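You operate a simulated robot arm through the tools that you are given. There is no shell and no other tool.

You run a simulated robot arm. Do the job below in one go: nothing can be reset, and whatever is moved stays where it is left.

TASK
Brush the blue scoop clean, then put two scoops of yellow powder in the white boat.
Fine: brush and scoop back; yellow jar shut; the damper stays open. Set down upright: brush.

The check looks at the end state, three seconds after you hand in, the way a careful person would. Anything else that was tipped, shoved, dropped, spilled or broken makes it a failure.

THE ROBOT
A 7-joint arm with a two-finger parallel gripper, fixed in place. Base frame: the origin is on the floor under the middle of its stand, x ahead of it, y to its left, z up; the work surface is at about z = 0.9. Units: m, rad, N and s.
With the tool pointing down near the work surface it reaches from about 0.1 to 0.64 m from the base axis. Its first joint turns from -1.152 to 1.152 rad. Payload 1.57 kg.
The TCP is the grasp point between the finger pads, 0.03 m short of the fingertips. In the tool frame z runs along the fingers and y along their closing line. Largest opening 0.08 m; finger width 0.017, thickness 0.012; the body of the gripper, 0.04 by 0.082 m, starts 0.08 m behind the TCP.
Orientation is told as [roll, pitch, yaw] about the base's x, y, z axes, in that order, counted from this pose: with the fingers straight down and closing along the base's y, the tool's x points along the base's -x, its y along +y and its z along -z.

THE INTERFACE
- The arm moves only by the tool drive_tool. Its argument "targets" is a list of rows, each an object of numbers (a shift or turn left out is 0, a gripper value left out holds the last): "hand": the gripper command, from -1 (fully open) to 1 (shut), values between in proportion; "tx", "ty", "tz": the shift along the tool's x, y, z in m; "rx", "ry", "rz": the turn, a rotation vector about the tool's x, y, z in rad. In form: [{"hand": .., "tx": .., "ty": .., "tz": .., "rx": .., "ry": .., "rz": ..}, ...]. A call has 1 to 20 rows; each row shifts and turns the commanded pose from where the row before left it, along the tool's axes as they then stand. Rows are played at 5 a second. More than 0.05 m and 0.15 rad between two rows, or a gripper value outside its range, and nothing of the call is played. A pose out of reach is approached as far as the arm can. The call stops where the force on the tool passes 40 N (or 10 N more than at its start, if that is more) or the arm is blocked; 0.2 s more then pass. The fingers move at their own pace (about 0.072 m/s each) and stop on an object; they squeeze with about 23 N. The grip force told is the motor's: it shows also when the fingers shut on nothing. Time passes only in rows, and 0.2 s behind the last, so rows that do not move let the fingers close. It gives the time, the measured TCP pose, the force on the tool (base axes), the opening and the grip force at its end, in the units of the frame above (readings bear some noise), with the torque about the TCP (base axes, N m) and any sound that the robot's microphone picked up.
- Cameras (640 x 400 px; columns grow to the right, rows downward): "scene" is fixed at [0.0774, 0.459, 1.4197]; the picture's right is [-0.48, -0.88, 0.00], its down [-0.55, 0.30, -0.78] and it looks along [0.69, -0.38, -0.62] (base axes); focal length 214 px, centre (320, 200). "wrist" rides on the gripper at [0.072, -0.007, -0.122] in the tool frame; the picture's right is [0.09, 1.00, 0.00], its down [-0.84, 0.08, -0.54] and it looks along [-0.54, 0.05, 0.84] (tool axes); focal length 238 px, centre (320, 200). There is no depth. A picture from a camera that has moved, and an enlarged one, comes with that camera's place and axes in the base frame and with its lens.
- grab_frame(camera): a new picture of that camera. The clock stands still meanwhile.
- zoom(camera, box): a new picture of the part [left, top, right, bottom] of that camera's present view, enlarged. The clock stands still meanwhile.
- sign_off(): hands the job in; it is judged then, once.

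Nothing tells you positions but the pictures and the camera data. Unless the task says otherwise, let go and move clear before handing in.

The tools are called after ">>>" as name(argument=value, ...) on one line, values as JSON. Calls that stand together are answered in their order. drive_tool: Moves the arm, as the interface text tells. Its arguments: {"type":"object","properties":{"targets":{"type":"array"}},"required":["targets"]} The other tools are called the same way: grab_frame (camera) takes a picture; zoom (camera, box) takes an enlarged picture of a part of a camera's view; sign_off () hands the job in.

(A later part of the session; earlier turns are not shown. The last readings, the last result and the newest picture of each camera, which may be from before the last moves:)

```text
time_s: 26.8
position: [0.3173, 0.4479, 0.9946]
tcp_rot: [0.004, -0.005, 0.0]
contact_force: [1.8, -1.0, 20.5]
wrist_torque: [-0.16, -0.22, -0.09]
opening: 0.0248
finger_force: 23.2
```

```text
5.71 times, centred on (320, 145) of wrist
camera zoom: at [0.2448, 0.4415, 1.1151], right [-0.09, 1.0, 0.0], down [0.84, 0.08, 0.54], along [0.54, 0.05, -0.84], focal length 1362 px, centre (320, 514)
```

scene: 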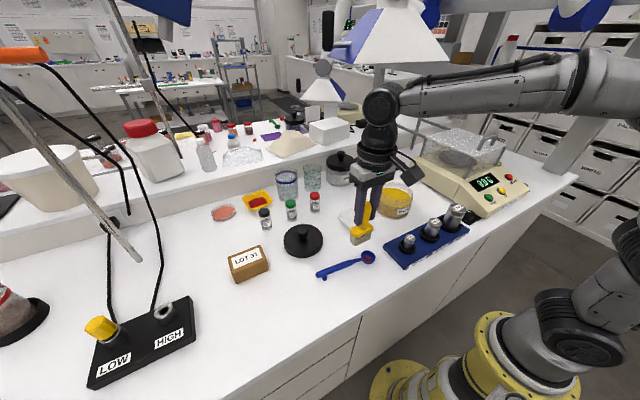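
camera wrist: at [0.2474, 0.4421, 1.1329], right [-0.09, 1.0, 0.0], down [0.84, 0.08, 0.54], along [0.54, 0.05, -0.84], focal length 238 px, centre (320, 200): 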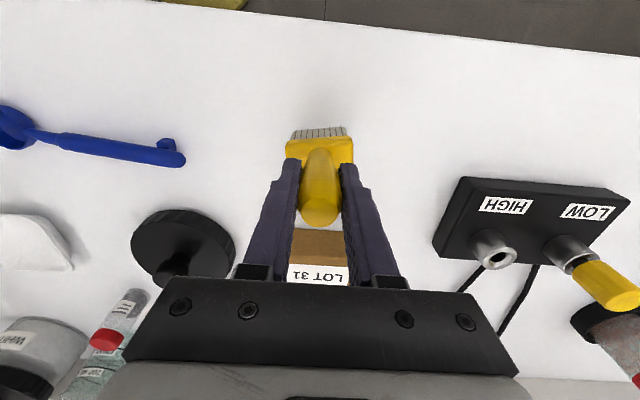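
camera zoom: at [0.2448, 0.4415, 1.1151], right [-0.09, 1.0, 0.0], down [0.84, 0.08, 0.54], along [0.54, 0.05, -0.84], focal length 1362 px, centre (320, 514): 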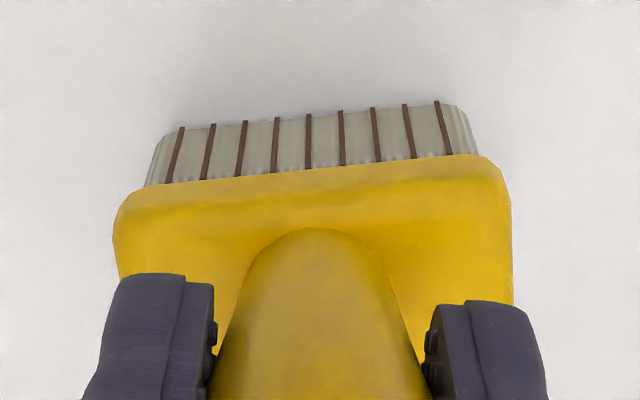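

The brush has turned about its own axis by roughly 0.19 rad in the grip (counter-clockwise from above). I'll lift it a few millimetres, turn the hand back by that amount and look again.

>>> drive_tool(targets=[{"hand": 1, "tz": -0.008}, {"rz": 0.1}, {"rz": 0.09}, {"hand": 1}])

>>> zoom(camera="scene", box=[230, 270, 310, 330])

>>> zoom(camera="wrist", box=[270, 110, 370, 180])

```text
time_s: 27.8
position: [0.3163, 0.4488, 1.0004]
tcp_rot: [-0.001, 0.0, -0.189]
contact_force: [-0.3, 0.5, -0.6]
wrist_torque: [-0.04, 0.0, 0.03]
opening: 0.0246
finger_force: 23.0
```

```text
6.67 times, centred on (270, 300) of scene
camera zoom: at [0.0774, 0.459, 1.4197], right [-0.48, -0.88, 0.0], down [-0.55, 0.3, -0.78], along [0.69, -0.38, -0.62], focal length 1430 px, centre (653, -467)
```

zoom: 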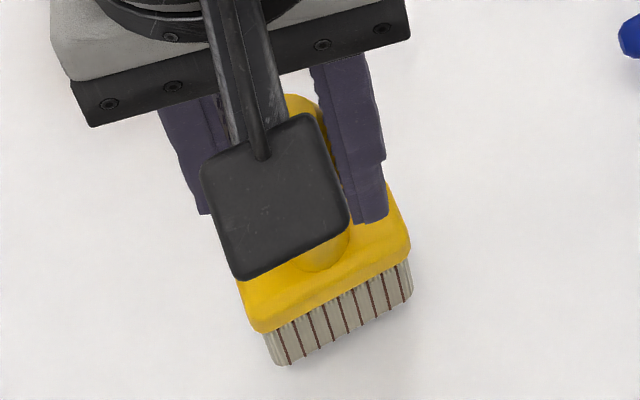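

```text
5.71 times, centred on (320, 145) of wrist
camera zoom: at [0.245, 0.4556, 1.1218], right [0.1, 1.0, 0.0], down [0.84, -0.08, 0.54], along [0.54, -0.05, -0.84], focal length 1362 px, centre (320, 514)
```

zoom: 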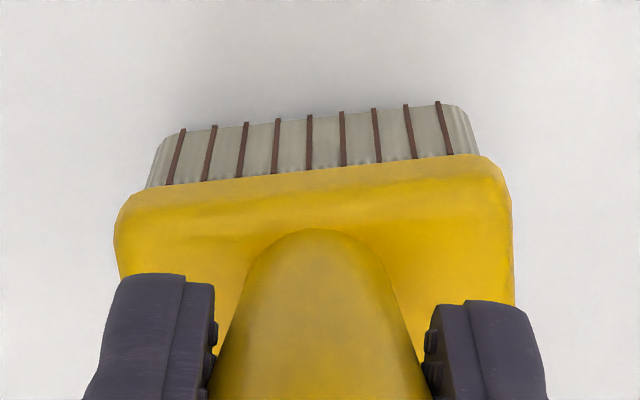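

The brush is back in line with its original orientation. I'll lower it to touch and ease the grip open.

>>> drive_tool(targets=[{"hand": 1, "tz": 0.004}, {"hand": 1}])

>>> drive_tool(targets=[{"hand": 1, "tz": 0.002}, {"hand": 1}])

```text
time_s: 28.4
position: [0.3172, 0.449, 0.9965]
tcp_rot: [0.0, 0.001, -0.188]
contact_force: [0.1, -0.1, -0.5]
wrist_torque: [0.02, 0.01, 0.0]
opening: 0.0245
finger_force: 23.1
```

```text
time_s: 29.0
position: [0.3163, 0.4484, 0.9946]
tcp_rot: [-0.001, 0.001, -0.189]
contact_force: [-0.4, 0.2, -0.1]
wrist_torque: [-0.03, 0.0, 0.01]
opening: 0.0246
finger_force: 23.1
```

>>> drive_tool(targets=[{"hand": 1, "tz": 0.0015}, {"hand": 1}])

```text
time_s: 29.6
position: [0.3159, 0.4491, 0.994]
tcp_rot: [0.002, -0.001, -0.188]
contact_force: [0.1, -0.8, 7.0]
wrist_torque: [-0.21, 0.05, -0.06]
opening: 0.0245
finger_force: 22.9
```

Light contact (7 N) at z 0.994. I'll open gradually, then fully, and rise straight up.

>>> drive_tool(targets=[{"hand": 0.3}, {"hand": 0.15}, {"hand": -0.2}, {"hand": -1}, {"hand": -1}, {"hand": -1}])

>>> zoom(camera="wrist", box=[220, 100, 420, 250])

>>> zoom(camera="scene", box=[230, 270, 310, 330])

```text
time_s: 31.0
position: [0.3155, 0.4484, 0.992]
tcp_rot: [0.0, -0.001, -0.189]
contact_force: [-0.3, -1.1, 0.0]
wrist_torque: [-0.05, 0.02, -0.01]
opening: 0.0801
finger_force: 0.0
```

```text
2.67 times, centred on (320, 175) of wrist
camera zoom: at [0.2446, 0.456, 1.114], right [0.1, 1.0, 0.0], down [0.84, -0.08, 0.54], along [0.54, -0.05, -0.84], focal length 636 px, centre (320, 267)
```

zoom: 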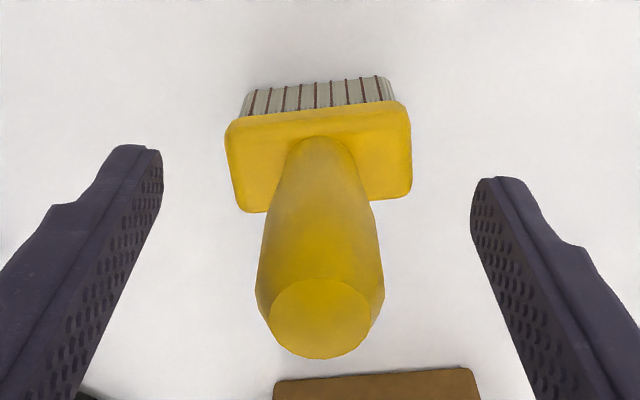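

```text
6.67 times, centred on (270, 300) of scene
camera zoom: at [0.0774, 0.459, 1.4197], right [-0.48, -0.88, 0.0], down [-0.55, 0.3, -0.78], along [0.69, -0.38, -0.62], focal length 1430 px, centre (653, -467)
```

zoom: 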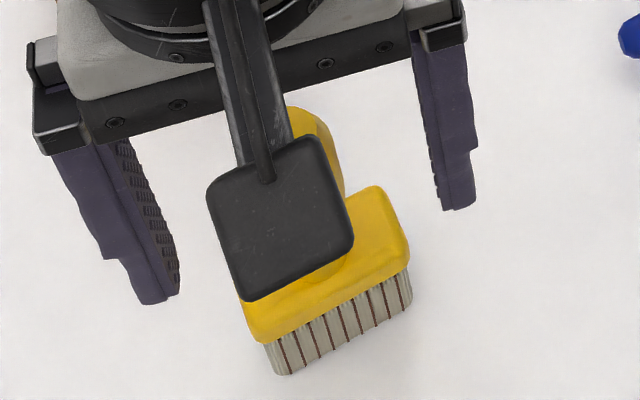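

The brush stands upright exactly where it was. I'll rise straight up, move away toward the scoop and then turn the hand so the fingers close across the scoop's handle.

>>> drive_tool(targets=[{"hand": -1, "tz": -0.03}, {"tz": -0.04}, {"tz": -0.04}, {"tz": -0.04}, {"tx": -0.016, "ty": -0.0393}, {"tx": -0.016, "ty": -0.0393}, {"tx": -0.016, "ty": -0.0393}, {"tx": -0.016, "ty": -0.0393}, {"tx": -0.016, "ty": -0.0393}, {"rz": 0.14}, {"rz": 0.14}, {"rz": 0.14}, {"rz": 0.14}, {"rz": 0.14}, {"rz": 0.14}, {"rz": 0.14}, {"rz": 0.14}, {"rz": 0.14}, {"rz": 0.122}])

>>> grab_frame(camera="wrist")

>>> grab_frame(camera="scene")

```text
time_s: 35.0
position: [0.3578, 0.242, 1.1422]
tcp_rot: [0.002, 0.001, -1.574]
contact_force: [0.5, 0.0, 0.3]
wrist_torque: [-0.03, 0.0, -0.02]
opening: 0.08
finger_force: 0.0
```

```text
taken
camera wrist: at [0.3519, 0.3128, 1.2639], right [1.0, 0.09, 0.0], down [0.07, -0.84, 0.54], along [0.05, -0.54, -0.84], focal length 238 px, centre (320, 200)
```

wrist: 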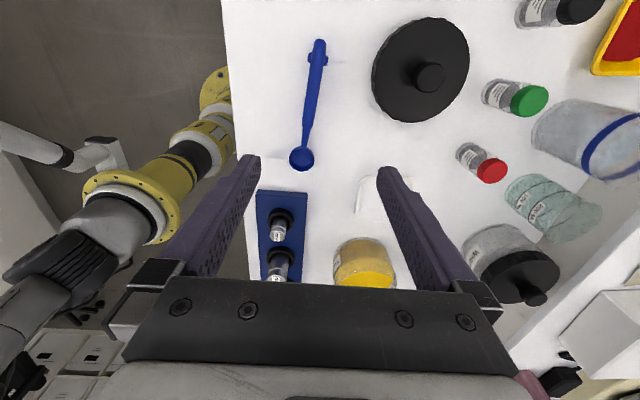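

```text
taken
```

scene: 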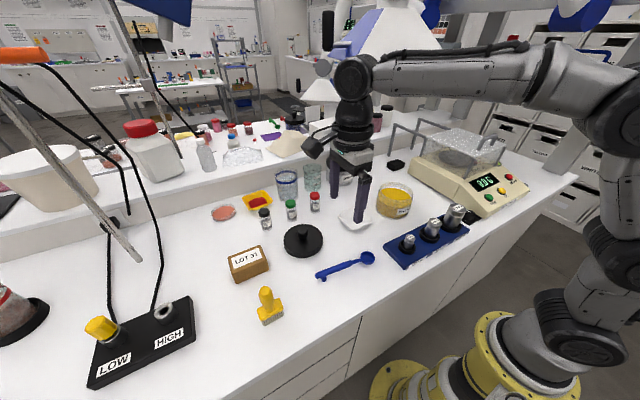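

Yaw −90° is reachable. Before grasping, I'll rehearse the pouring wrist turn empty-handed, in free air above the lid and boat area.

>>> drive_tool(targets=[{"hand": -1, "ty": 0.04, "tx": -0.013}, {"ty": 0.04, "tx": -0.013}, {"ty": 0.04, "tx": -0.013}, {"rx": -0.14}, {"rx": -0.14}, {"rx": -0.14}, {"rx": -0.14}, {"rx": -0.14}, {"rx": -0.14}, {"rx": -0.14}])

>>> grab_frame(camera="scene")

```text
time_s: 37.2
position: [0.4771, 0.203, 1.1423]
tcp_rot: [0.98, 0.002, -1.568]
contact_force: [0.4, 0.2, -0.3]
wrist_torque: [-0.01, 0.01, -0.01]
opening: 0.0801
finger_force: 0.1
```

```text
taken
```

scene: 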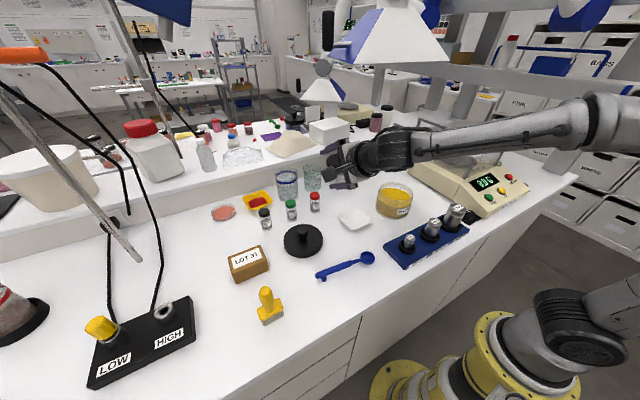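

The turn works so far (0.98 rad). I'll continue to about 1.8 rad to see whether a full tip is reachable.

>>> drive_tool(targets=[{"rx": -0.14}, {"rx": -0.14}, {"rx": -0.14}, {"rx": -0.14}, {"rx": -0.14}, {"rx": -0.14}])

>>> grab_frame(camera="scene")

>>> grab_frame(camera="wrist")

```text
time_s: 38.6
position: [0.5417, 0.2202, 1.3636]
tcp_rot: [1.791, -0.016, -1.569]
contact_force: [0.9, 0.1, -0.1]
wrist_torque: [0.02, 0.0, 0.0]
opening: 0.0799
finger_force: 0.1
out of reach, approached as far as the arm can: row 2, 3, 4, 5, 6
```

```text
taken
```

scene: 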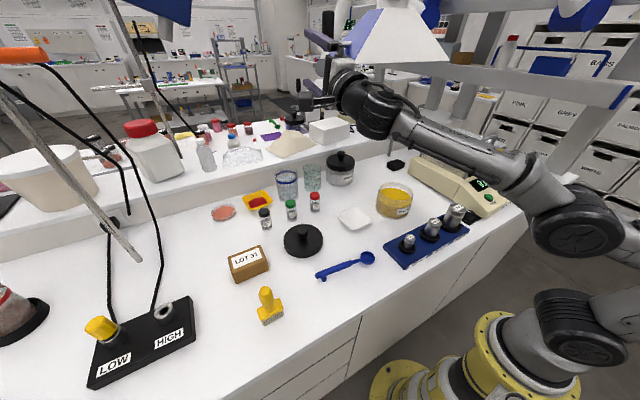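

```text
taken
camera wrist: at [0.4241, 0.291, 1.3284], right [-0.22, 0.11, 0.97], down [-0.54, -0.84, -0.03], along [0.81, -0.53, 0.24], focal length 238 px, centre (320, 200)
```

wrist: 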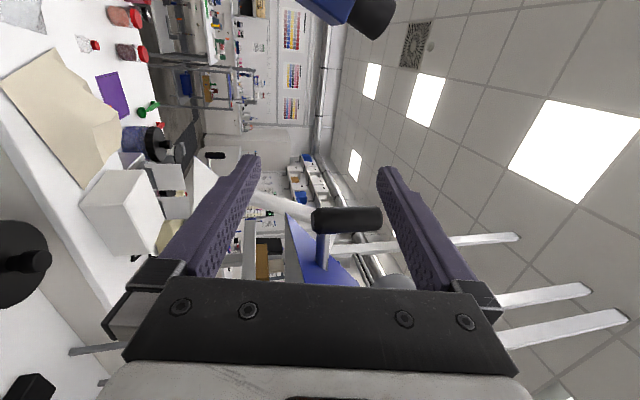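

The arm ran out of reach and drifted up close to the damper handle without touching anything. I'll back straight out along the fingers' axis at once.

>>> drive_tool(targets=[{"tz": -0.03}, {"tz": -0.03}])

>>> grab_frame(camera="scene")

```text
time_s: 39.2
position: [0.5021, 0.2349, 1.3855]
tcp_rot: [1.814, -0.001, -1.574]
contact_force: [0.1, -0.2, -0.5]
wrist_torque: [0.02, -0.01, -0.01]
opening: 0.08
finger_force: 0.1
out of reach, approached as far as the arm can: row 1, 2
```

```text
taken
```

scene: 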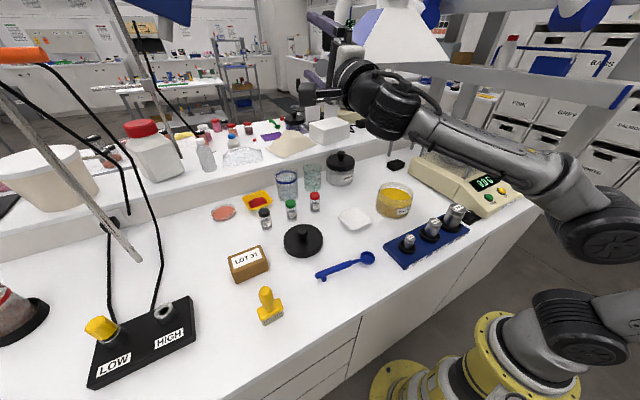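

Still retreating: I'll turn the hand back toward pointing down while easing away from the damper.

>>> drive_tool(targets=[{"rx": 0.14, "tz": -0.01}, {"rx": 0.14, "tz": -0.01}, {"rx": 0.14, "tz": -0.01}, {"rx": 0.14, "tz": -0.01}])

>>> grab_frame(camera="scene")

```text
time_s: 40.2
position: [0.4618, 0.2347, 1.3849]
tcp_rot: [1.257, -0.003, -1.569]
contact_force: [-0.1, -0.1, 0.9]
wrist_torque: [0.0, -0.03, 0.02]
opening: 0.0799
finger_force: 0.0
```

```text
taken
```

scene: 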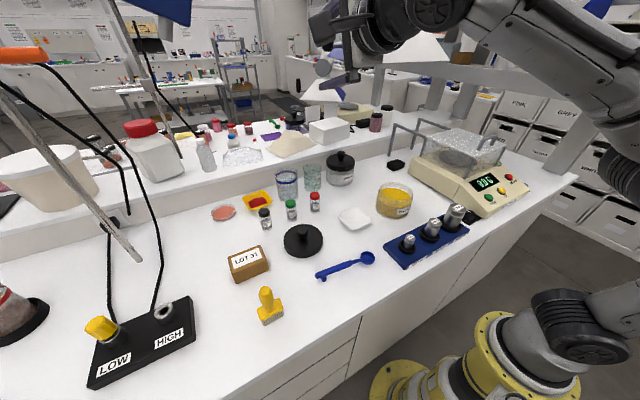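

Back within reach and clear of the damper. I'll finish turning the hand down while descending away from the hood.

>>> drive_tool(targets=[{"rx": 0.14, "tz": 0.009, "ty": -0.0233}, {"rx": 0.14, "tz": 0.0124, "ty": -0.0217}, {"rx": 0.14, "tz": 0.0155, "ty": -0.0196}, {"rx": 0.14, "tz": 0.018, "ty": -0.0174}, {"rx": 0.14, "tz": 0.0202, "ty": -0.0147}, {"rx": 0.14, "tz": 0.022, "ty": -0.0118}, {"rx": 0.14, "tz": 0.0235, "ty": -0.0086}, {"rx": 0.14, "tz": 0.0245, "ty": -0.005}, {"rx": 0.137, "tz": 0.025, "ty": -0.0017}])

>>> zoom(camera="scene", box=[280, 0, 520, 150])

>>> grab_frame(camera="wrist")

```text
time_s: 42.2
position: [0.4772, 0.2335, 1.1599]
tcp_rot: [0.001, 0.0, -1.57]
contact_force: [-0.4, 0.5, -0.6]
wrist_torque: [-0.01, -0.02, 0.01]
opening: 0.0798
finger_force: 0.0
```

```text
2.67 times, centred on (400, 75) of scene
camera zoom: at [0.0774, 0.459, 1.4197], right [-0.48, -0.88, 0.0], down [-0.55, 0.3, -0.78], along [0.69, -0.38, -0.62], focal length 572 px, centre (107, 533)
```

zoom: 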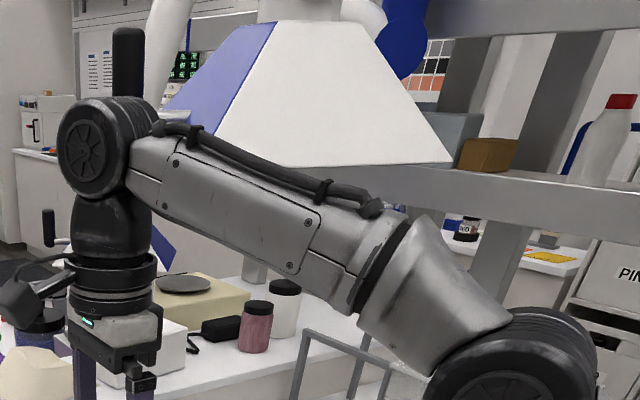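

```text
taken
camera wrist: at [0.471, 0.3054, 1.2822], right [1.0, 0.09, 0.0], down [0.08, -0.84, 0.54], along [0.05, -0.54, -0.84], focal length 238 px, centre (320, 200)
```

wrist: 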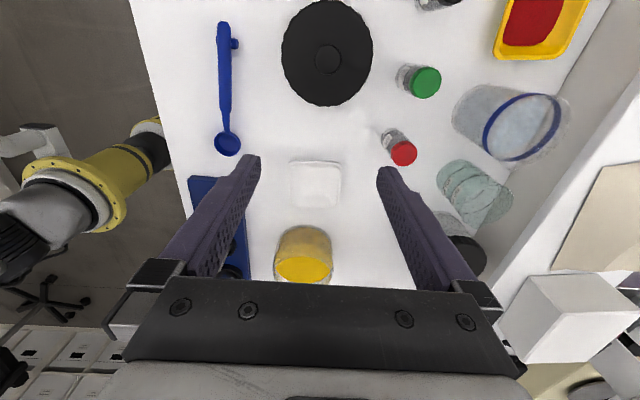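

The damper handle is still in its original position and the hand points down at (0.477, 0.234, 1.16). I'll rehearse the tip more carefully this time: lower, above the boat, in small increments so I stop right at any limit.

>>> drive_tool(targets=[{"ty": 0.012, "tx": -0.026, "tz": 0.03}, {"ty": 0.011, "tx": -0.027, "tz": 0.03}, {"rx": -0.14, "tz": 0.01}, {"rx": -0.14}, {"rx": -0.14}, {"rx": -0.14}, {"rx": -0.14}, {"rx": -0.14}, {"rx": -0.14}])

>>> drive_tool(targets=[{"rx": -0.1}])

>>> drive_tool(targets=[{"rx": -0.05}])

```text
time_s: 44.2
position: [0.5003, 0.1821, 1.0908]
tcp_rot: [0.984, 0.002, -1.569]
contact_force: [0.2, 0.5, -0.4]
wrist_torque: [0.01, 0.03, 0.0]
opening: 0.0798
finger_force: 0.1
```

```text
time_s: 44.6
position: [0.4999, 0.1808, 1.0917]
tcp_rot: [1.086, 0.002, -1.57]
contact_force: [-0.5, 0.5, -0.1]
wrist_torque: [0.01, -0.01, -0.01]
opening: 0.0801
finger_force: 0.1
```

```text
time_s: 45.0
position: [0.5006, 0.1825, 1.0909]
tcp_rot: [1.135, 0.0, -1.571]
contact_force: [1.1, -0.9, -0.3]
wrist_torque: [0.0, 0.02, 0.01]
opening: 0.08
finger_force: 0.1
```

>>> drive_tool(targets=[{"rx": -0.06}])

>>> drive_tool(targets=[{"rx": -0.06}])

>>> drive_tool(targets=[{"rx": -0.06}])

>>> grab_frame(camera="scene")

```text
time_s: 45.4
position: [0.5064, 0.1806, 1.106]
tcp_rot: [1.182, -0.003, -1.57]
contact_force: [0.0, -0.5, -0.2]
wrist_torque: [0.04, 0.01, 0.01]
opening: 0.0801
finger_force: 0.0
out of reach, approached as far as the arm can: row 1
```

```text
time_s: 45.8
position: [0.5155, 0.1786, 1.1317]
tcp_rot: [1.239, -0.004, -1.569]
contact_force: [-0.1, -0.4, -0.6]
wrist_torque: [0.01, 0.0, 0.0]
opening: 0.08
finger_force: 0.1
out of reach, approached as far as the arm can: row 1
```

```text
time_s: 46.2
position: [0.5252, 0.1779, 1.157]
tcp_rot: [1.3, -0.003, -1.569]
contact_force: [-0.5, 0.2, -0.3]
wrist_torque: [0.01, -0.01, 0.0]
opening: 0.0799
finger_force: 0.0
out of reach, approached as far as the arm can: row 1
```

```text
taken
```

scene: 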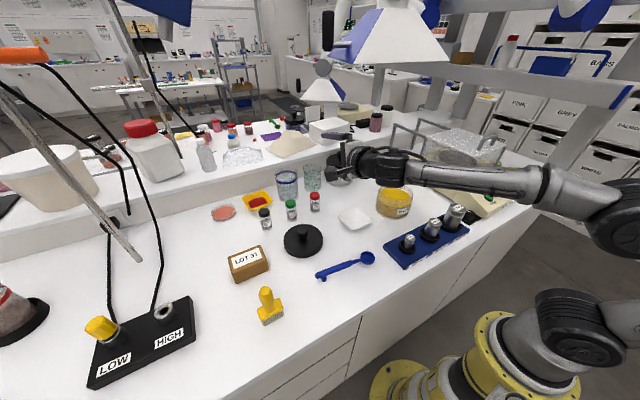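

The wrist runs out near 1.15 rad when tipping forward, so pouring should instead be done by rolling the hand sideways about the outward (x) axis. I'll bring the hand back down, turn it to yaw 0 and rehearse that.

>>> drive_tool(targets=[{"rx": 0.13}, {"rx": 0.13}, {"rx": 0.13}, {"rx": 0.13}, {"rx": 0.13}, {"rx": 0.13}, {"rx": 0.13}, {"rx": 0.13}, {"rx": 0.13}, {"rx": 0.13}])

>>> drive_tool(targets=[{"ty": -0.04}, {"ty": -0.04}, {"ty": -0.04}, {"rz": -0.143}, {"rz": -0.143}, {"rz": -0.143}, {"rz": -0.143}, {"rz": -0.143}, {"rz": -0.143}, {"rz": -0.143}, {"rz": -0.143}, {"rz": -0.143}, {"rz": -0.143}, {"rz": -0.14}])

>>> grab_frame(camera="wrist")

```text
time_s: 48.4
position: [0.5249, 0.1786, 1.1572]
tcp_rot: [0.013, 0.003, -1.57]
contact_force: [0.0, 0.6, 0.4]
wrist_torque: [0.0, -0.05, 0.0]
opening: 0.0799
finger_force: 0.0
```

```text
time_s: 51.4
position: [0.4055, 0.1776, 1.1563]
tcp_rot: [0.0, -0.013, -0.001]
contact_force: [0.5, 0.5, 0.3]
wrist_torque: [-0.01, 0.02, 0.02]
opening: 0.0802
finger_force: 0.0
```

```text
taken
camera wrist: at [0.3328, 0.1712, 1.2761], right [-0.09, 1.0, 0.0], down [0.83, 0.08, 0.55], along [0.55, 0.05, -0.83], focal length 238 px, centre (320, 200)
```

wrist: 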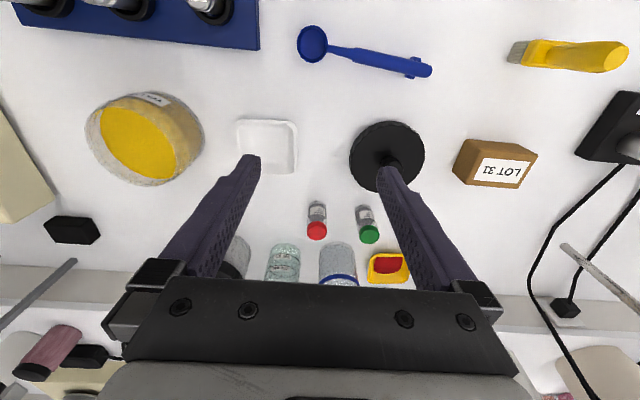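

Now I rehearse the sideways roll at this safe height, in increments.

>>> drive_tool(targets=[{"rx": 0.14}, {"rx": 0.14}, {"rx": 0.14}, {"rx": 0.14}, {"rx": 0.14}, {"rx": 0.14}, {"rx": 0.14}])

>>> drive_tool(targets=[{"rx": 0.1}, {"rx": 0.1}])

>>> drive_tool(targets=[{"rx": 0.1}, {"rx": 0.1}])

>>> grab_frame(camera="scene")

```text
time_s: 53.0
position: [0.3987, 0.1716, 1.1449]
tcp_rot: [-0.982, -0.013, -0.002]
contact_force: [0.2, -0.8, -0.3]
wrist_torque: [-0.01, 0.0, 0.01]
opening: 0.08
finger_force: 0.1
out of reach, approached as far as the arm can: row 7
```

```text
time_s: 53.6
position: [0.3857, 0.1535, 1.1255]
tcp_rot: [-1.181, -0.011, -0.002]
contact_force: [-0.5, 0.5, 0.1]
wrist_torque: [0.02, 0.01, -0.03]
opening: 0.0803
finger_force: 0.0
out of reach, approached as far as the arm can: row 1, 2
```

```text
time_s: 54.2
position: [0.3747, 0.1265, 1.0971]
tcp_rot: [-1.38, -0.011, -0.003]
contact_force: [-0.4, 0.0, -0.9]
wrist_torque: [0.02, -0.01, 0.0]
opening: 0.0802
finger_force: 0.0
out of reach, approached as far as the arm can: row 1, 2
```

```text
taken
```

scene: 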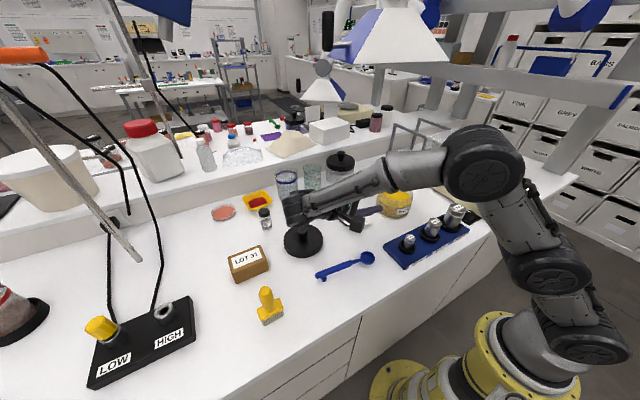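

The sideways roll reaches 1.38 rad with some drift toward −y, which is toward the boat anyway. I'll shift further that way and continue the rehearsal in small increments.

>>> drive_tool(targets=[{"tz": 0.035}])

>>> drive_tool(targets=[{"rx": 0.1}, {"rx": 0.1}])

>>> drive_tool(targets=[{"rx": 0.1}, {"rx": 0.1}])

>>> grab_frame(camera="scene")

```text
time_s: 54.6
position: [0.3739, 0.0923, 1.0902]
tcp_rot: [-1.381, -0.013, -0.003]
contact_force: [0.3, -0.9, 0.7]
wrist_torque: [0.0, -0.01, -0.03]
opening: 0.0802
finger_force: 0.1
```

```text
time_s: 55.2
position: [0.3714, 0.0826, 1.0819]
tcp_rot: [-1.581, -0.015, -0.002]
contact_force: [-0.1, 0.5, 1.2]
wrist_torque: [0.02, 0.01, 0.0]
opening: 0.08
finger_force: 0.0
out of reach, approached as far as the arm can: row 2
```

```text
time_s: 55.8
position: [0.3594, 0.0352, 1.0465]
tcp_rot: [-1.777, -0.012, 0.002]
contact_force: [0.4, -0.6, 0.1]
wrist_torque: [-0.01, 0.01, 0.0]
opening: 0.08
finger_force: 0.0
out of reach, approached as far as the arm can: row 1, 2
```

```text
taken
```

scene: 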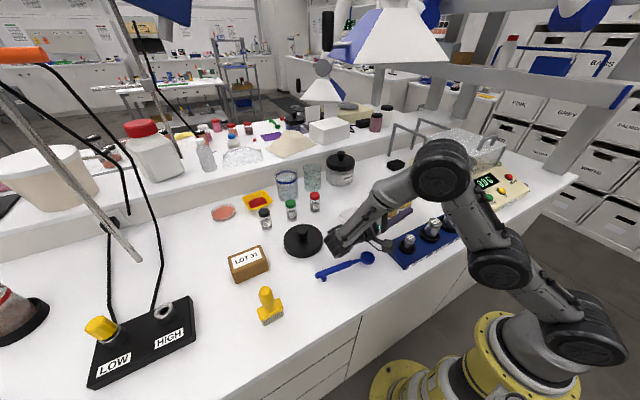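

Rolling to vertical-edge is reachable here; a hand azimuth pointing a bit more outward should be even more comfortable. I'll unroll, move over toward the boat, turn yaw by +0.785 and rehearse that pour pose.

>>> drive_tool(targets=[{"rx": -0.137, "ty": -0.005}, {"rx": -0.137, "ty": -0.005}, {"rx": -0.137, "ty": -0.005}, {"rx": -0.137}, {"rx": -0.137}, {"rx": -0.137}, {"rx": -0.137}, {"rx": -0.137}, {"rx": -0.137}, {"rx": -0.137}, {"rx": -0.137}, {"rx": -0.137}, {"rx": -0.133}])

>>> grab_frame(camera="scene")

>>> grab_frame(camera="wrist")

```text
time_s: 58.6
position: [0.3587, 0.0347, 1.0623]
tcp_rot: [-0.001, -0.014, -0.001]
contact_force: [-0.2, 0.7, 0.6]
wrist_torque: [0.0, -0.02, -0.01]
opening: 0.0801
finger_force: 0.2
```

```text
taken
```

scene: 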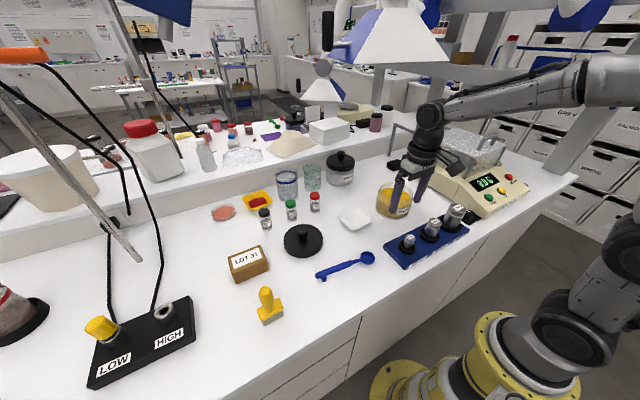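

```text
taken
camera wrist: at [0.2862, 0.0281, 1.182], right [-0.09, 1.0, 0.0], down [0.83, 0.08, 0.55], along [0.55, 0.05, -0.83], focal length 238 px, centre (320, 200)
```

wrist: 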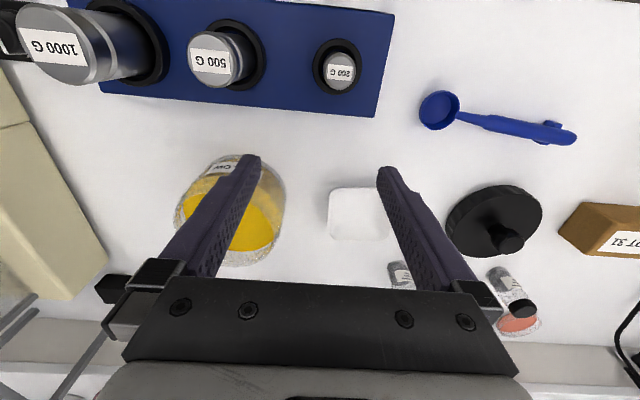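

The hand is upright near (0.359, 0.035). While here I'll take enlarged views of the jar and boat to measure the powder level and rim.

>>> zoom(camera="wrist", box=[150, 130, 410, 292])

>>> zoom(camera="scene", box=[330, 160, 430, 230])

>>> zoom(camera="scene", box=[230, 270, 310, 330])

```text
2.46 times, centred on (280, 211) of wrist
camera zoom: at [0.2862, 0.0281, 1.182], right [-0.09, 1.0, 0.0], down [0.83, 0.08, 0.55], along [0.55, 0.05, -0.83], focal length 587 px, centre (418, 173)
```

zoom: 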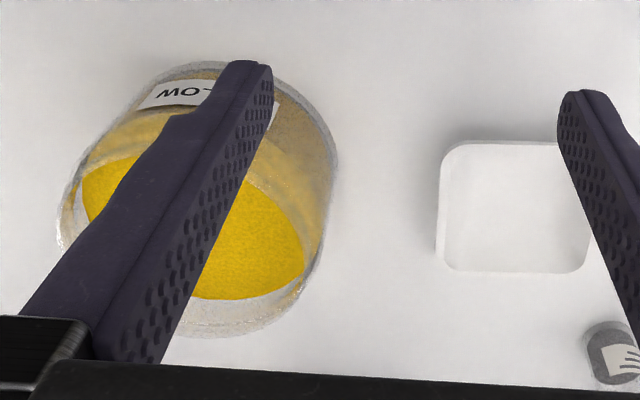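

```text
5.71 times, centred on (380, 195) of scene
camera zoom: at [0.0774, 0.459, 1.4197], right [-0.48, -0.88, 0.0], down [-0.55, 0.3, -0.78], along [0.69, -0.38, -0.62], focal length 1226 px, centre (-23, 229)
```

zoom: 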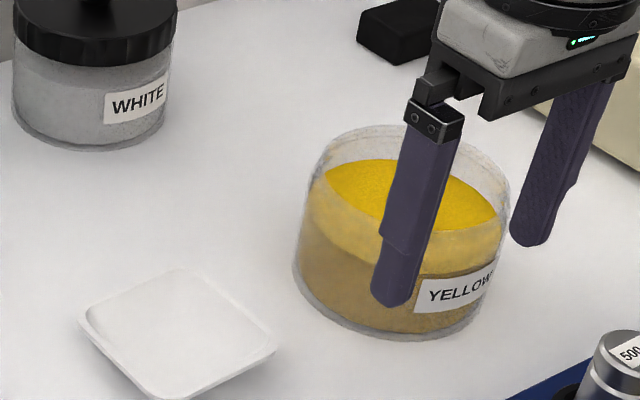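

```text
6.67 times, centred on (270, 300) of scene
camera zoom: at [0.0774, 0.459, 1.4197], right [-0.48, -0.88, 0.0], down [-0.55, 0.3, -0.78], along [0.69, -0.38, -0.62], focal length 1430 px, centre (653, -467)
```

zoom: 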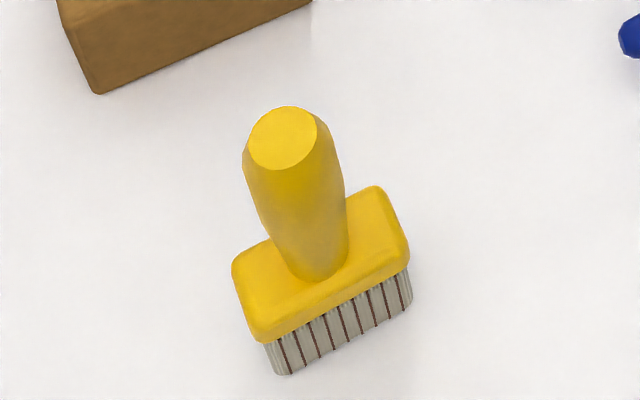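

The brush stands fine. I estimate the jar at (0.475, −0.06) with rim z≈0.98 and powder at z≈0.955, and the boat at (0.489, 0.096). Now I rehearse the angled pour pose.

>>> drive_tool(targets=[{"tx": -0.03, "ty": -0.005}, {"tx": -0.03, "ty": -0.005}, {"rz": -0.131}, {"rz": -0.131}, {"rz": -0.131}, {"rz": -0.131}, {"rz": -0.131}, {"rz": -0.13}])

>>> drive_tool(targets=[{"rx": 0.14}, {"rx": 0.14}, {"rx": 0.14}, {"rx": 0.14}, {"rx": 0.14}, {"rx": 0.14}, {"rx": 0.14}])

>>> drive_tool(targets=[{"rx": 0.1}, {"rx": 0.1}])

>>> drive_tool(targets=[{"rx": 0.1}])

>>> grab_frame(camera="scene")

```text
time_s: 60.4
position: [0.4201, 0.024, 1.0636]
tcp_rot: [-0.011, -0.008, 0.785]
contact_force: [0.0, -0.3, 1.2]
wrist_torque: [0.01, 0.01, 0.01]
opening: 0.08
finger_force: 0.1
```

```text
time_s: 62.0
position: [0.4196, 0.0248, 1.0622]
tcp_rot: [-0.993, -0.006, 0.784]
contact_force: [0.7, -0.2, -1.0]
wrist_torque: [-0.02, 0.02, 0.02]
opening: 0.0799
finger_force: 0.0
```

```text
time_s: 62.6
position: [0.4205, 0.0246, 1.0617]
tcp_rot: [-1.191, -0.008, 0.783]
contact_force: [0.4, 0.8, -0.1]
wrist_torque: [0.01, 0.01, -0.01]
opening: 0.0802
finger_force: 0.1
```

```text
time_s: 63.0
position: [0.4193, 0.0247, 1.0628]
tcp_rot: [-1.292, -0.008, 0.785]
contact_force: [0.1, 0.1, -0.6]
wrist_torque: [-0.02, 0.03, -0.01]
opening: 0.0803
finger_force: 0.2
```

```text
taken
```

scene: 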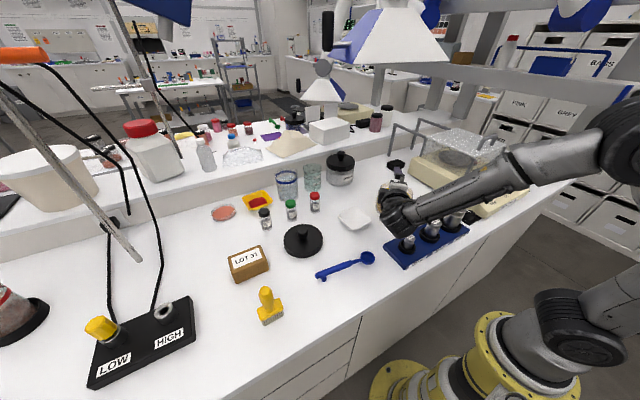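

No drift at 1.29 rad in this azimuth. I'll continue in small steps past vertical.

>>> drive_tool(targets=[{"rx": 0.1}, {"rx": 0.1}])

>>> drive_tool(targets=[{"rx": 0.1}])

>>> drive_tool(targets=[{"rx": 0.1}])

>>> drive_tool(targets=[{"rx": 0.1}])

>>> grab_frame(camera="scene")

```text
time_s: 63.6
position: [0.4199, 0.0244, 1.0629]
tcp_rot: [-1.493, -0.008, 0.784]
contact_force: [0.0, -0.5, -0.9]
wrist_torque: [-0.01, 0.01, -0.04]
opening: 0.0799
finger_force: 0.0
```

```text
time_s: 64.0
position: [0.4186, 0.0243, 1.0626]
tcp_rot: [-1.593, -0.009, 0.783]
contact_force: [-0.1, -0.1, -0.9]
wrist_torque: [-0.01, -0.02, 0.0]
opening: 0.0801
finger_force: 0.1
```

```text
time_s: 64.4
position: [0.4189, 0.0255, 1.0626]
tcp_rot: [-1.691, -0.007, 0.784]
contact_force: [-0.7, 0.3, 0.3]
wrist_torque: [0.01, 0.0, -0.03]
opening: 0.0799
finger_force: 0.2
```

```text
time_s: 64.8
position: [0.4175, 0.0239, 1.0619]
tcp_rot: [-1.793, -0.007, 0.782]
contact_force: [-0.3, -0.5, 0.3]
wrist_torque: [-0.01, 0.02, 0.0]
opening: 0.0801
finger_force: 0.1
```

```text
taken
```

scene: 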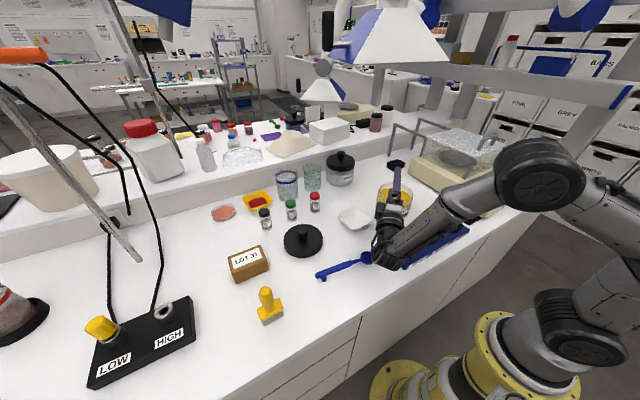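

The tip reaches 1.79 rad with no drift. I'd like a little more clearance from the jar, so I'll check the same with yaw 0.52 and the TCP slightly nearer.

>>> drive_tool(targets=[{"rx": -0.14}, {"rx": -0.14}, {"rx": -0.14}, {"rx": -0.14}, {"rx": -0.14}, {"rx": -0.14}, {"rx": -0.14}, {"rx": -0.14}, {"rx": -0.14}, {"rx": -0.14}, {"rx": -0.14}, {"rx": -0.14}, {"rx": -0.11}, {"rz": 0.131}, {"rz": 0.13}, {"tx": 0.006, "ty": 0.025, "tz": 0.02}])

>>> drive_tool(targets=[{"rx": 0.14}, {"rx": 0.14}, {"rx": 0.14}, {"rx": 0.14}, {"rx": 0.14}, {"rx": 0.14}, {"rx": 0.14}, {"rx": 0.14}])

>>> drive_tool(targets=[{"rx": 0.1}, {"rx": 0.1}])

>>> drive_tool(targets=[{"rx": 0.1}, {"rx": 0.1}])

>>> drive_tool(targets=[{"rx": 0.1}])

>>> grab_frame(camera="scene")

```text
time_s: 68.2
position: [0.4025, 0.0438, 1.0433]
tcp_rot: [0.002, -0.007, 0.522]
contact_force: [1.1, 0.5, 0.2]
wrist_torque: [-0.01, -0.01, 0.02]
opening: 0.08
finger_force: 0.1
```

```text
time_s: 70.0
position: [0.4009, 0.0433, 1.043]
tcp_rot: [-1.122, -0.01, 0.523]
contact_force: [-0.3, 0.2, -0.4]
wrist_torque: [0.0, -0.02, -0.03]
opening: 0.0798
finger_force: 0.1
```

```text
time_s: 70.6
position: [0.4015, 0.0429, 1.0446]
tcp_rot: [-1.32, -0.008, 0.522]
contact_force: [0.8, -0.5, 0.1]
wrist_torque: [0.05, 0.01, -0.03]
opening: 0.08
finger_force: 0.0
```

```text
time_s: 71.2
position: [0.4016, 0.0425, 1.0436]
tcp_rot: [-1.52, -0.007, 0.523]
contact_force: [0.0, -0.6, 0.0]
wrist_torque: [0.03, 0.01, 0.02]
opening: 0.0799
finger_force: 0.1
```

```text
time_s: 71.6
position: [0.401, 0.0431, 1.0422]
tcp_rot: [-1.62, -0.006, 0.525]
contact_force: [0.0, -0.4, -0.1]
wrist_torque: [0.0, -0.02, 0.05]
opening: 0.0801
finger_force: 0.1
```

```text
taken
```

scene: 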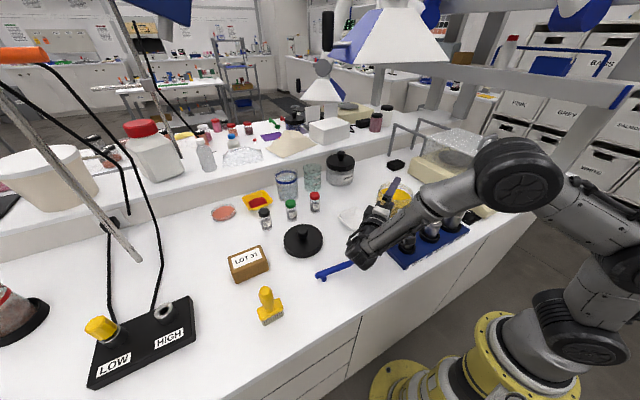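

Yaw 0.52 also reaches 1.62 rad cleanly. I'll check that I can also swing the bowl end downward in that pose, then unroll and go to the scoop.

>>> drive_tool(targets=[{"rz": -0.14}, {"rz": -0.14}, {"rz": -0.14}, {"rz": -0.14}])

>>> drive_tool(targets=[{"rz": 0.14}, {"rz": 0.14}, {"rz": 0.14}, {"rz": 0.14}, {"rx": -0.14}, {"rx": -0.14}, {"rx": -0.14}, {"rx": -0.14}, {"rx": -0.14}, {"rx": -0.14}, {"rx": -0.14}, {"rx": -0.14}, {"rx": -0.14}, {"rx": -0.14}, {"rx": -0.14}, {"rx": -0.08}])

```text
time_s: 72.6
position: [0.4018, 0.0442, 1.0433]
tcp_rot: [-1.629, 0.555, 0.492]
contact_force: [0.3, 0.6, 0.6]
wrist_torque: [-0.02, -0.03, 0.0]
opening: 0.0803
finger_force: 0.1
```

```text
time_s: 76.0
position: [0.4019, 0.0429, 1.0433]
tcp_rot: [0.0, -0.005, 0.524]
contact_force: [0.5, -0.3, 0.6]
wrist_torque: [-0.02, 0.02, 0.02]
opening: 0.08
finger_force: 0.0
```

The swing works too. One last rehearsal: the scooping tilt over the jar (hand leaning outward, bowl end down).

>>> drive_tool(targets=[{"tz": -0.03}, {"rz": 0.131}, {"rz": 0.131}, {"rz": 0.131}, {"rz": 0.131}, {"tx": 0.006, "ty": -0.045}, {"tx": 0.006, "ty": -0.045}, {"ry": 0.14}, {"ry": 0.14}, {"ry": 0.14}])

>>> drive_tool(targets=[{"ry": 0.1}, {"ry": 0.1}])

>>> grab_frame(camera="scene")

>>> grab_frame(camera="wrist")

```text
time_s: 78.2
position: [0.3885, -0.0483, 1.0737]
tcp_rot: [0.004, 0.416, 0.001]
contact_force: [-0.6, -0.7, 0.5]
wrist_torque: [-0.01, 0.02, 0.0]
opening: 0.0802
finger_force: 0.1
```

```text
time_s: 78.8
position: [0.3893, -0.0461, 1.072]
tcp_rot: [0.003, 0.616, 0.002]
contact_force: [-0.5, 0.7, 0.0]
wrist_torque: [0.02, -0.01, -0.02]
opening: 0.0801
finger_force: 0.1
```

```text
taken
```

scene: 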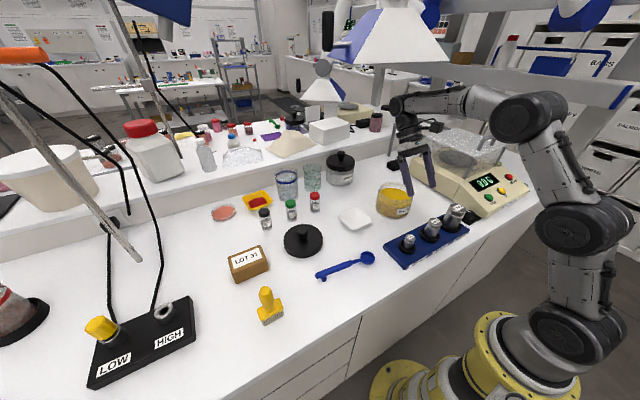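

```text
taken
camera wrist: at [0.4011, -0.0538, 1.2128], right [-0.07, 1.0, 0.06], down [1.0, 0.08, -0.04], along [-0.04, 0.05, -1.0], focal length 238 px, centre (320, 200)
```

wrist: 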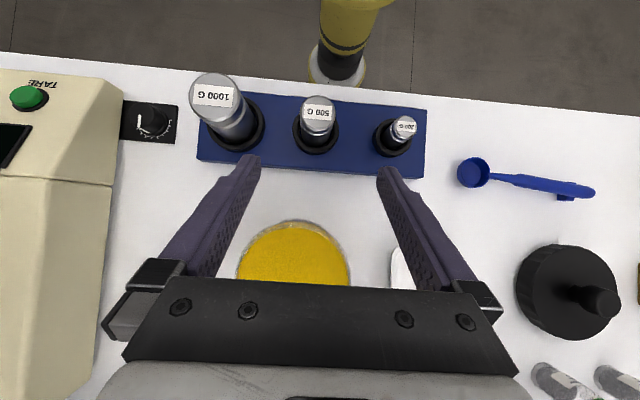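

All needed poses are confirmed and nothing has been touched. Now I go to the scoop: handle runs from the bowl at (0.336, 0.158) almost along +y (about 0.08 rad toward +x).

>>> drive_tool(targets=[{"ry": -0.14}, {"ry": -0.14}, {"ry": -0.14}, {"ry": -0.14}, {"ry": -0.056, "tz": -0.04}, {"ty": 0.045}, {"ty": 0.045}, {"ty": 0.045}, {"ty": 0.045}, {"ty": 0.045}, {"ty": 0.045}, {"tx": 0.04, "ty": 0.02}])

>>> drive_tool(targets=[{"rz": 0.1375}, {"rz": 0.1375}, {"rz": 0.1375}, {"rz": 0.1375}, {"rz": 0.1375}, {"rz": 0.1375}, {"rz": 0.1375}, {"rz": 0.1375}, {"rz": 0.1375}, {"rz": 0.1375}, {"rz": 0.1375}, {"rz": 0.1375}])

>>> grab_frame(camera="wrist")

```text
time_s: 81.4
position: [0.3503, 0.2426, 1.1107]
tcp_rot: [0.004, -0.002, -0.001]
contact_force: [0.3, 0.3, 0.0]
wrist_torque: [-0.01, -0.04, 0.0]
opening: 0.0803
finger_force: 0.1
```

```text
time_s: 84.0
position: [0.352, 0.2427, 1.1132]
tcp_rot: [0.001, 0.005, -1.655]
contact_force: [-0.3, 0.7, 0.1]
wrist_torque: [0.06, 0.0, 0.01]
opening: 0.0799
finger_force: 0.0
```

```text
taken
camera wrist: at [0.3515, 0.3148, 1.2344], right [1.0, 0.01, 0.0], down [0.01, -0.84, 0.54], along [0.01, -0.54, -0.84], focal length 238 px, centre (320, 200)
```

wrist: 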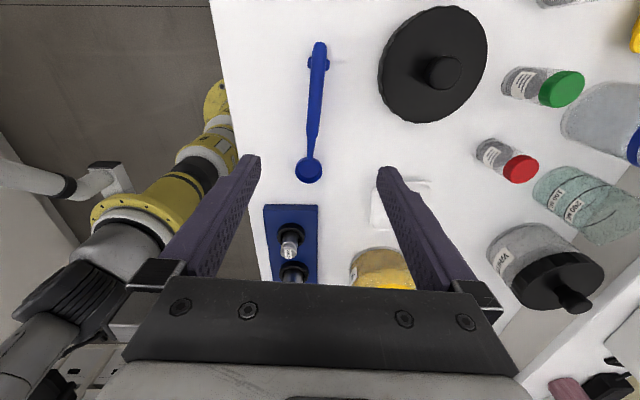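

The hand is nearly parallel to the handle and about 8 mm too far in +x. I'll enlarge the view to check the handle's size and the foot.

>>> zoom(camera="wrist", box=[260, 30, 380, 200])

>>> zoom(camera="scene", box=[305, 240, 385, 290])

```text
2.35 times, centred on (320, 115) of wrist
camera zoom: at [0.3515, 0.3148, 1.2344], right [1.0, 0.01, 0.0], down [0.01, -0.84, 0.54], along [0.01, -0.54, -0.84], focal length 561 px, centre (320, 400)
```

zoom: 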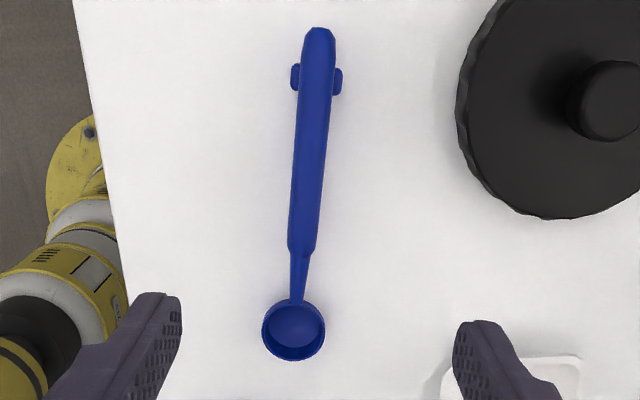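

```text
8.00 times, centred on (345, 265) of scene
camera zoom: at [0.0774, 0.459, 1.4197], right [-0.48, -0.88, 0.0], down [-0.55, 0.3, -0.78], along [0.69, -0.38, -0.62], focal length 1716 px, centre (120, -320)
```

zoom: 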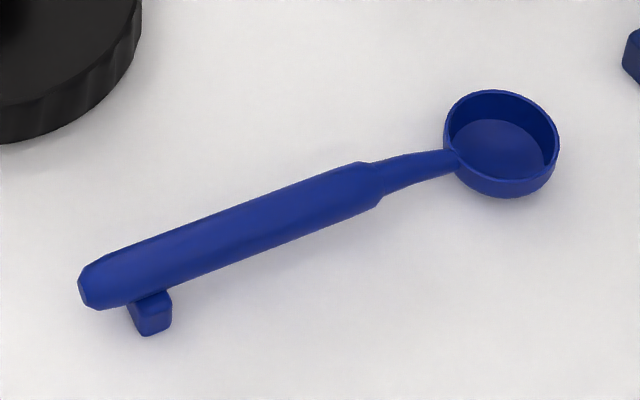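

The handle axis sits at z≈0.926, about 17 mm thick, with the foot near y≈0.30. I'll move over the grip point at y≈0.262 and descend part way.

>>> drive_tool(targets=[{"hand": -1, "tx": 0.019, "ty": -0.0085}, {"tz": 0.04}, {"tz": 0.04}, {"tz": 0.04}, {"hand": -1}])

>>> grab_frame(camera="wrist")

>>> zoom(camera="scene", box=[280, 200, 400, 290])

```text
time_s: 85.2
position: [0.3458, 0.2626, 0.9934]
tcp_rot: [0.001, 0.004, -1.654]
contact_force: [0.5, 0.7, 0.1]
wrist_torque: [0.0, -0.04, 0.03]
opening: 0.0801
finger_force: 0.1
```

```text
taken
camera wrist: at [0.3447, 0.335, 1.1143], right [1.0, 0.01, 0.0], down [0.01, -0.84, 0.54], along [0.01, -0.54, -0.84], focal length 238 px, centre (320, 200)
```

wrist: 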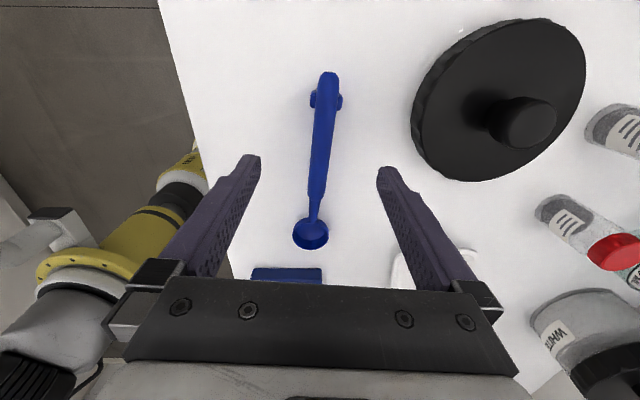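

```text
4.44 times, centred on (340, 245) of scene
camera zoom: at [0.0774, 0.459, 1.4197], right [-0.48, -0.88, 0.0], down [-0.55, 0.3, -0.78], along [0.69, -0.38, -0.62], focal length 953 px, centre (231, 0)
```

zoom: 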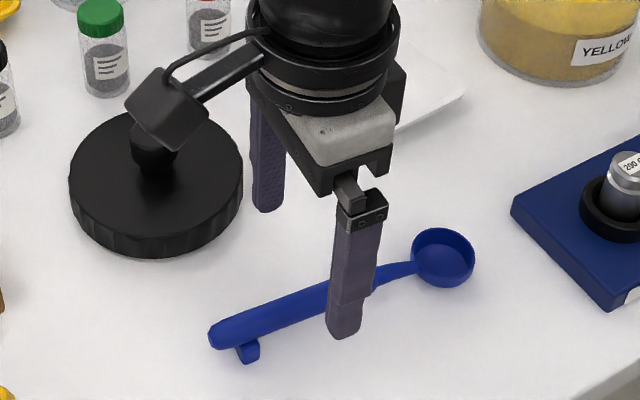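

Alignment is good: the handle runs centrally between the fingers and the lid is clear. I'll descend to grasp height and close.

>>> drive_tool(targets=[{"hand": -1, "tz": 0.025}, {"tz": 0.02}, {"tz": 0.012}, {"hand": -1}])

>>> drive_tool(targets=[{"hand": 0.2}, {"hand": 0.5}, {"hand": 1}, {"hand": 1}, {"hand": 1}])

>>> grab_frame(camera="wrist")

>>> zoom(camera="scene", box=[280, 200, 400, 290])

```text
time_s: 86.2
position: [0.3465, 0.2623, 0.9367]
tcp_rot: [0.001, 0.002, -1.654]
contact_force: [0.1, 0.1, 0.4]
wrist_torque: [0.02, 0.02, -0.02]
opening: 0.0799
finger_force: 0.0
```

```text
time_s: 87.4
position: [0.3472, 0.2623, 0.936]
tcp_rot: [0.003, 0.004, -1.651]
contact_force: [0.7, 0.6, -0.2]
wrist_torque: [-0.01, 0.03, 0.01]
opening: 0.0155
finger_force: 22.9
```

```text
taken
camera wrist: at [0.3454, 0.3341, 1.058], right [1.0, 0.01, 0.0], down [0.01, -0.84, 0.54], along [0.01, -0.54, -0.84], focal length 238 px, centre (320, 200)
```

wrist: 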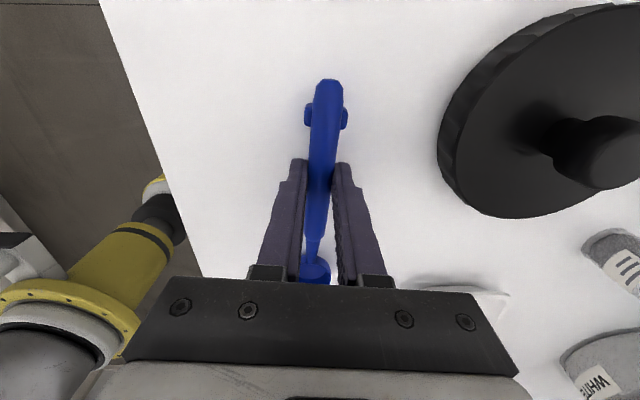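

```text
4.44 times, centred on (340, 245) of scene
camera zoom: at [0.0774, 0.459, 1.4197], right [-0.48, -0.88, 0.0], down [-0.55, 0.3, -0.78], along [0.69, -0.38, -0.62], focal length 953 px, centre (231, 0)
```

zoom: 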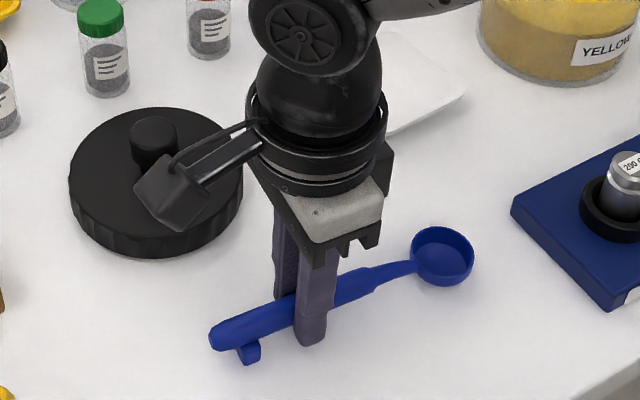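

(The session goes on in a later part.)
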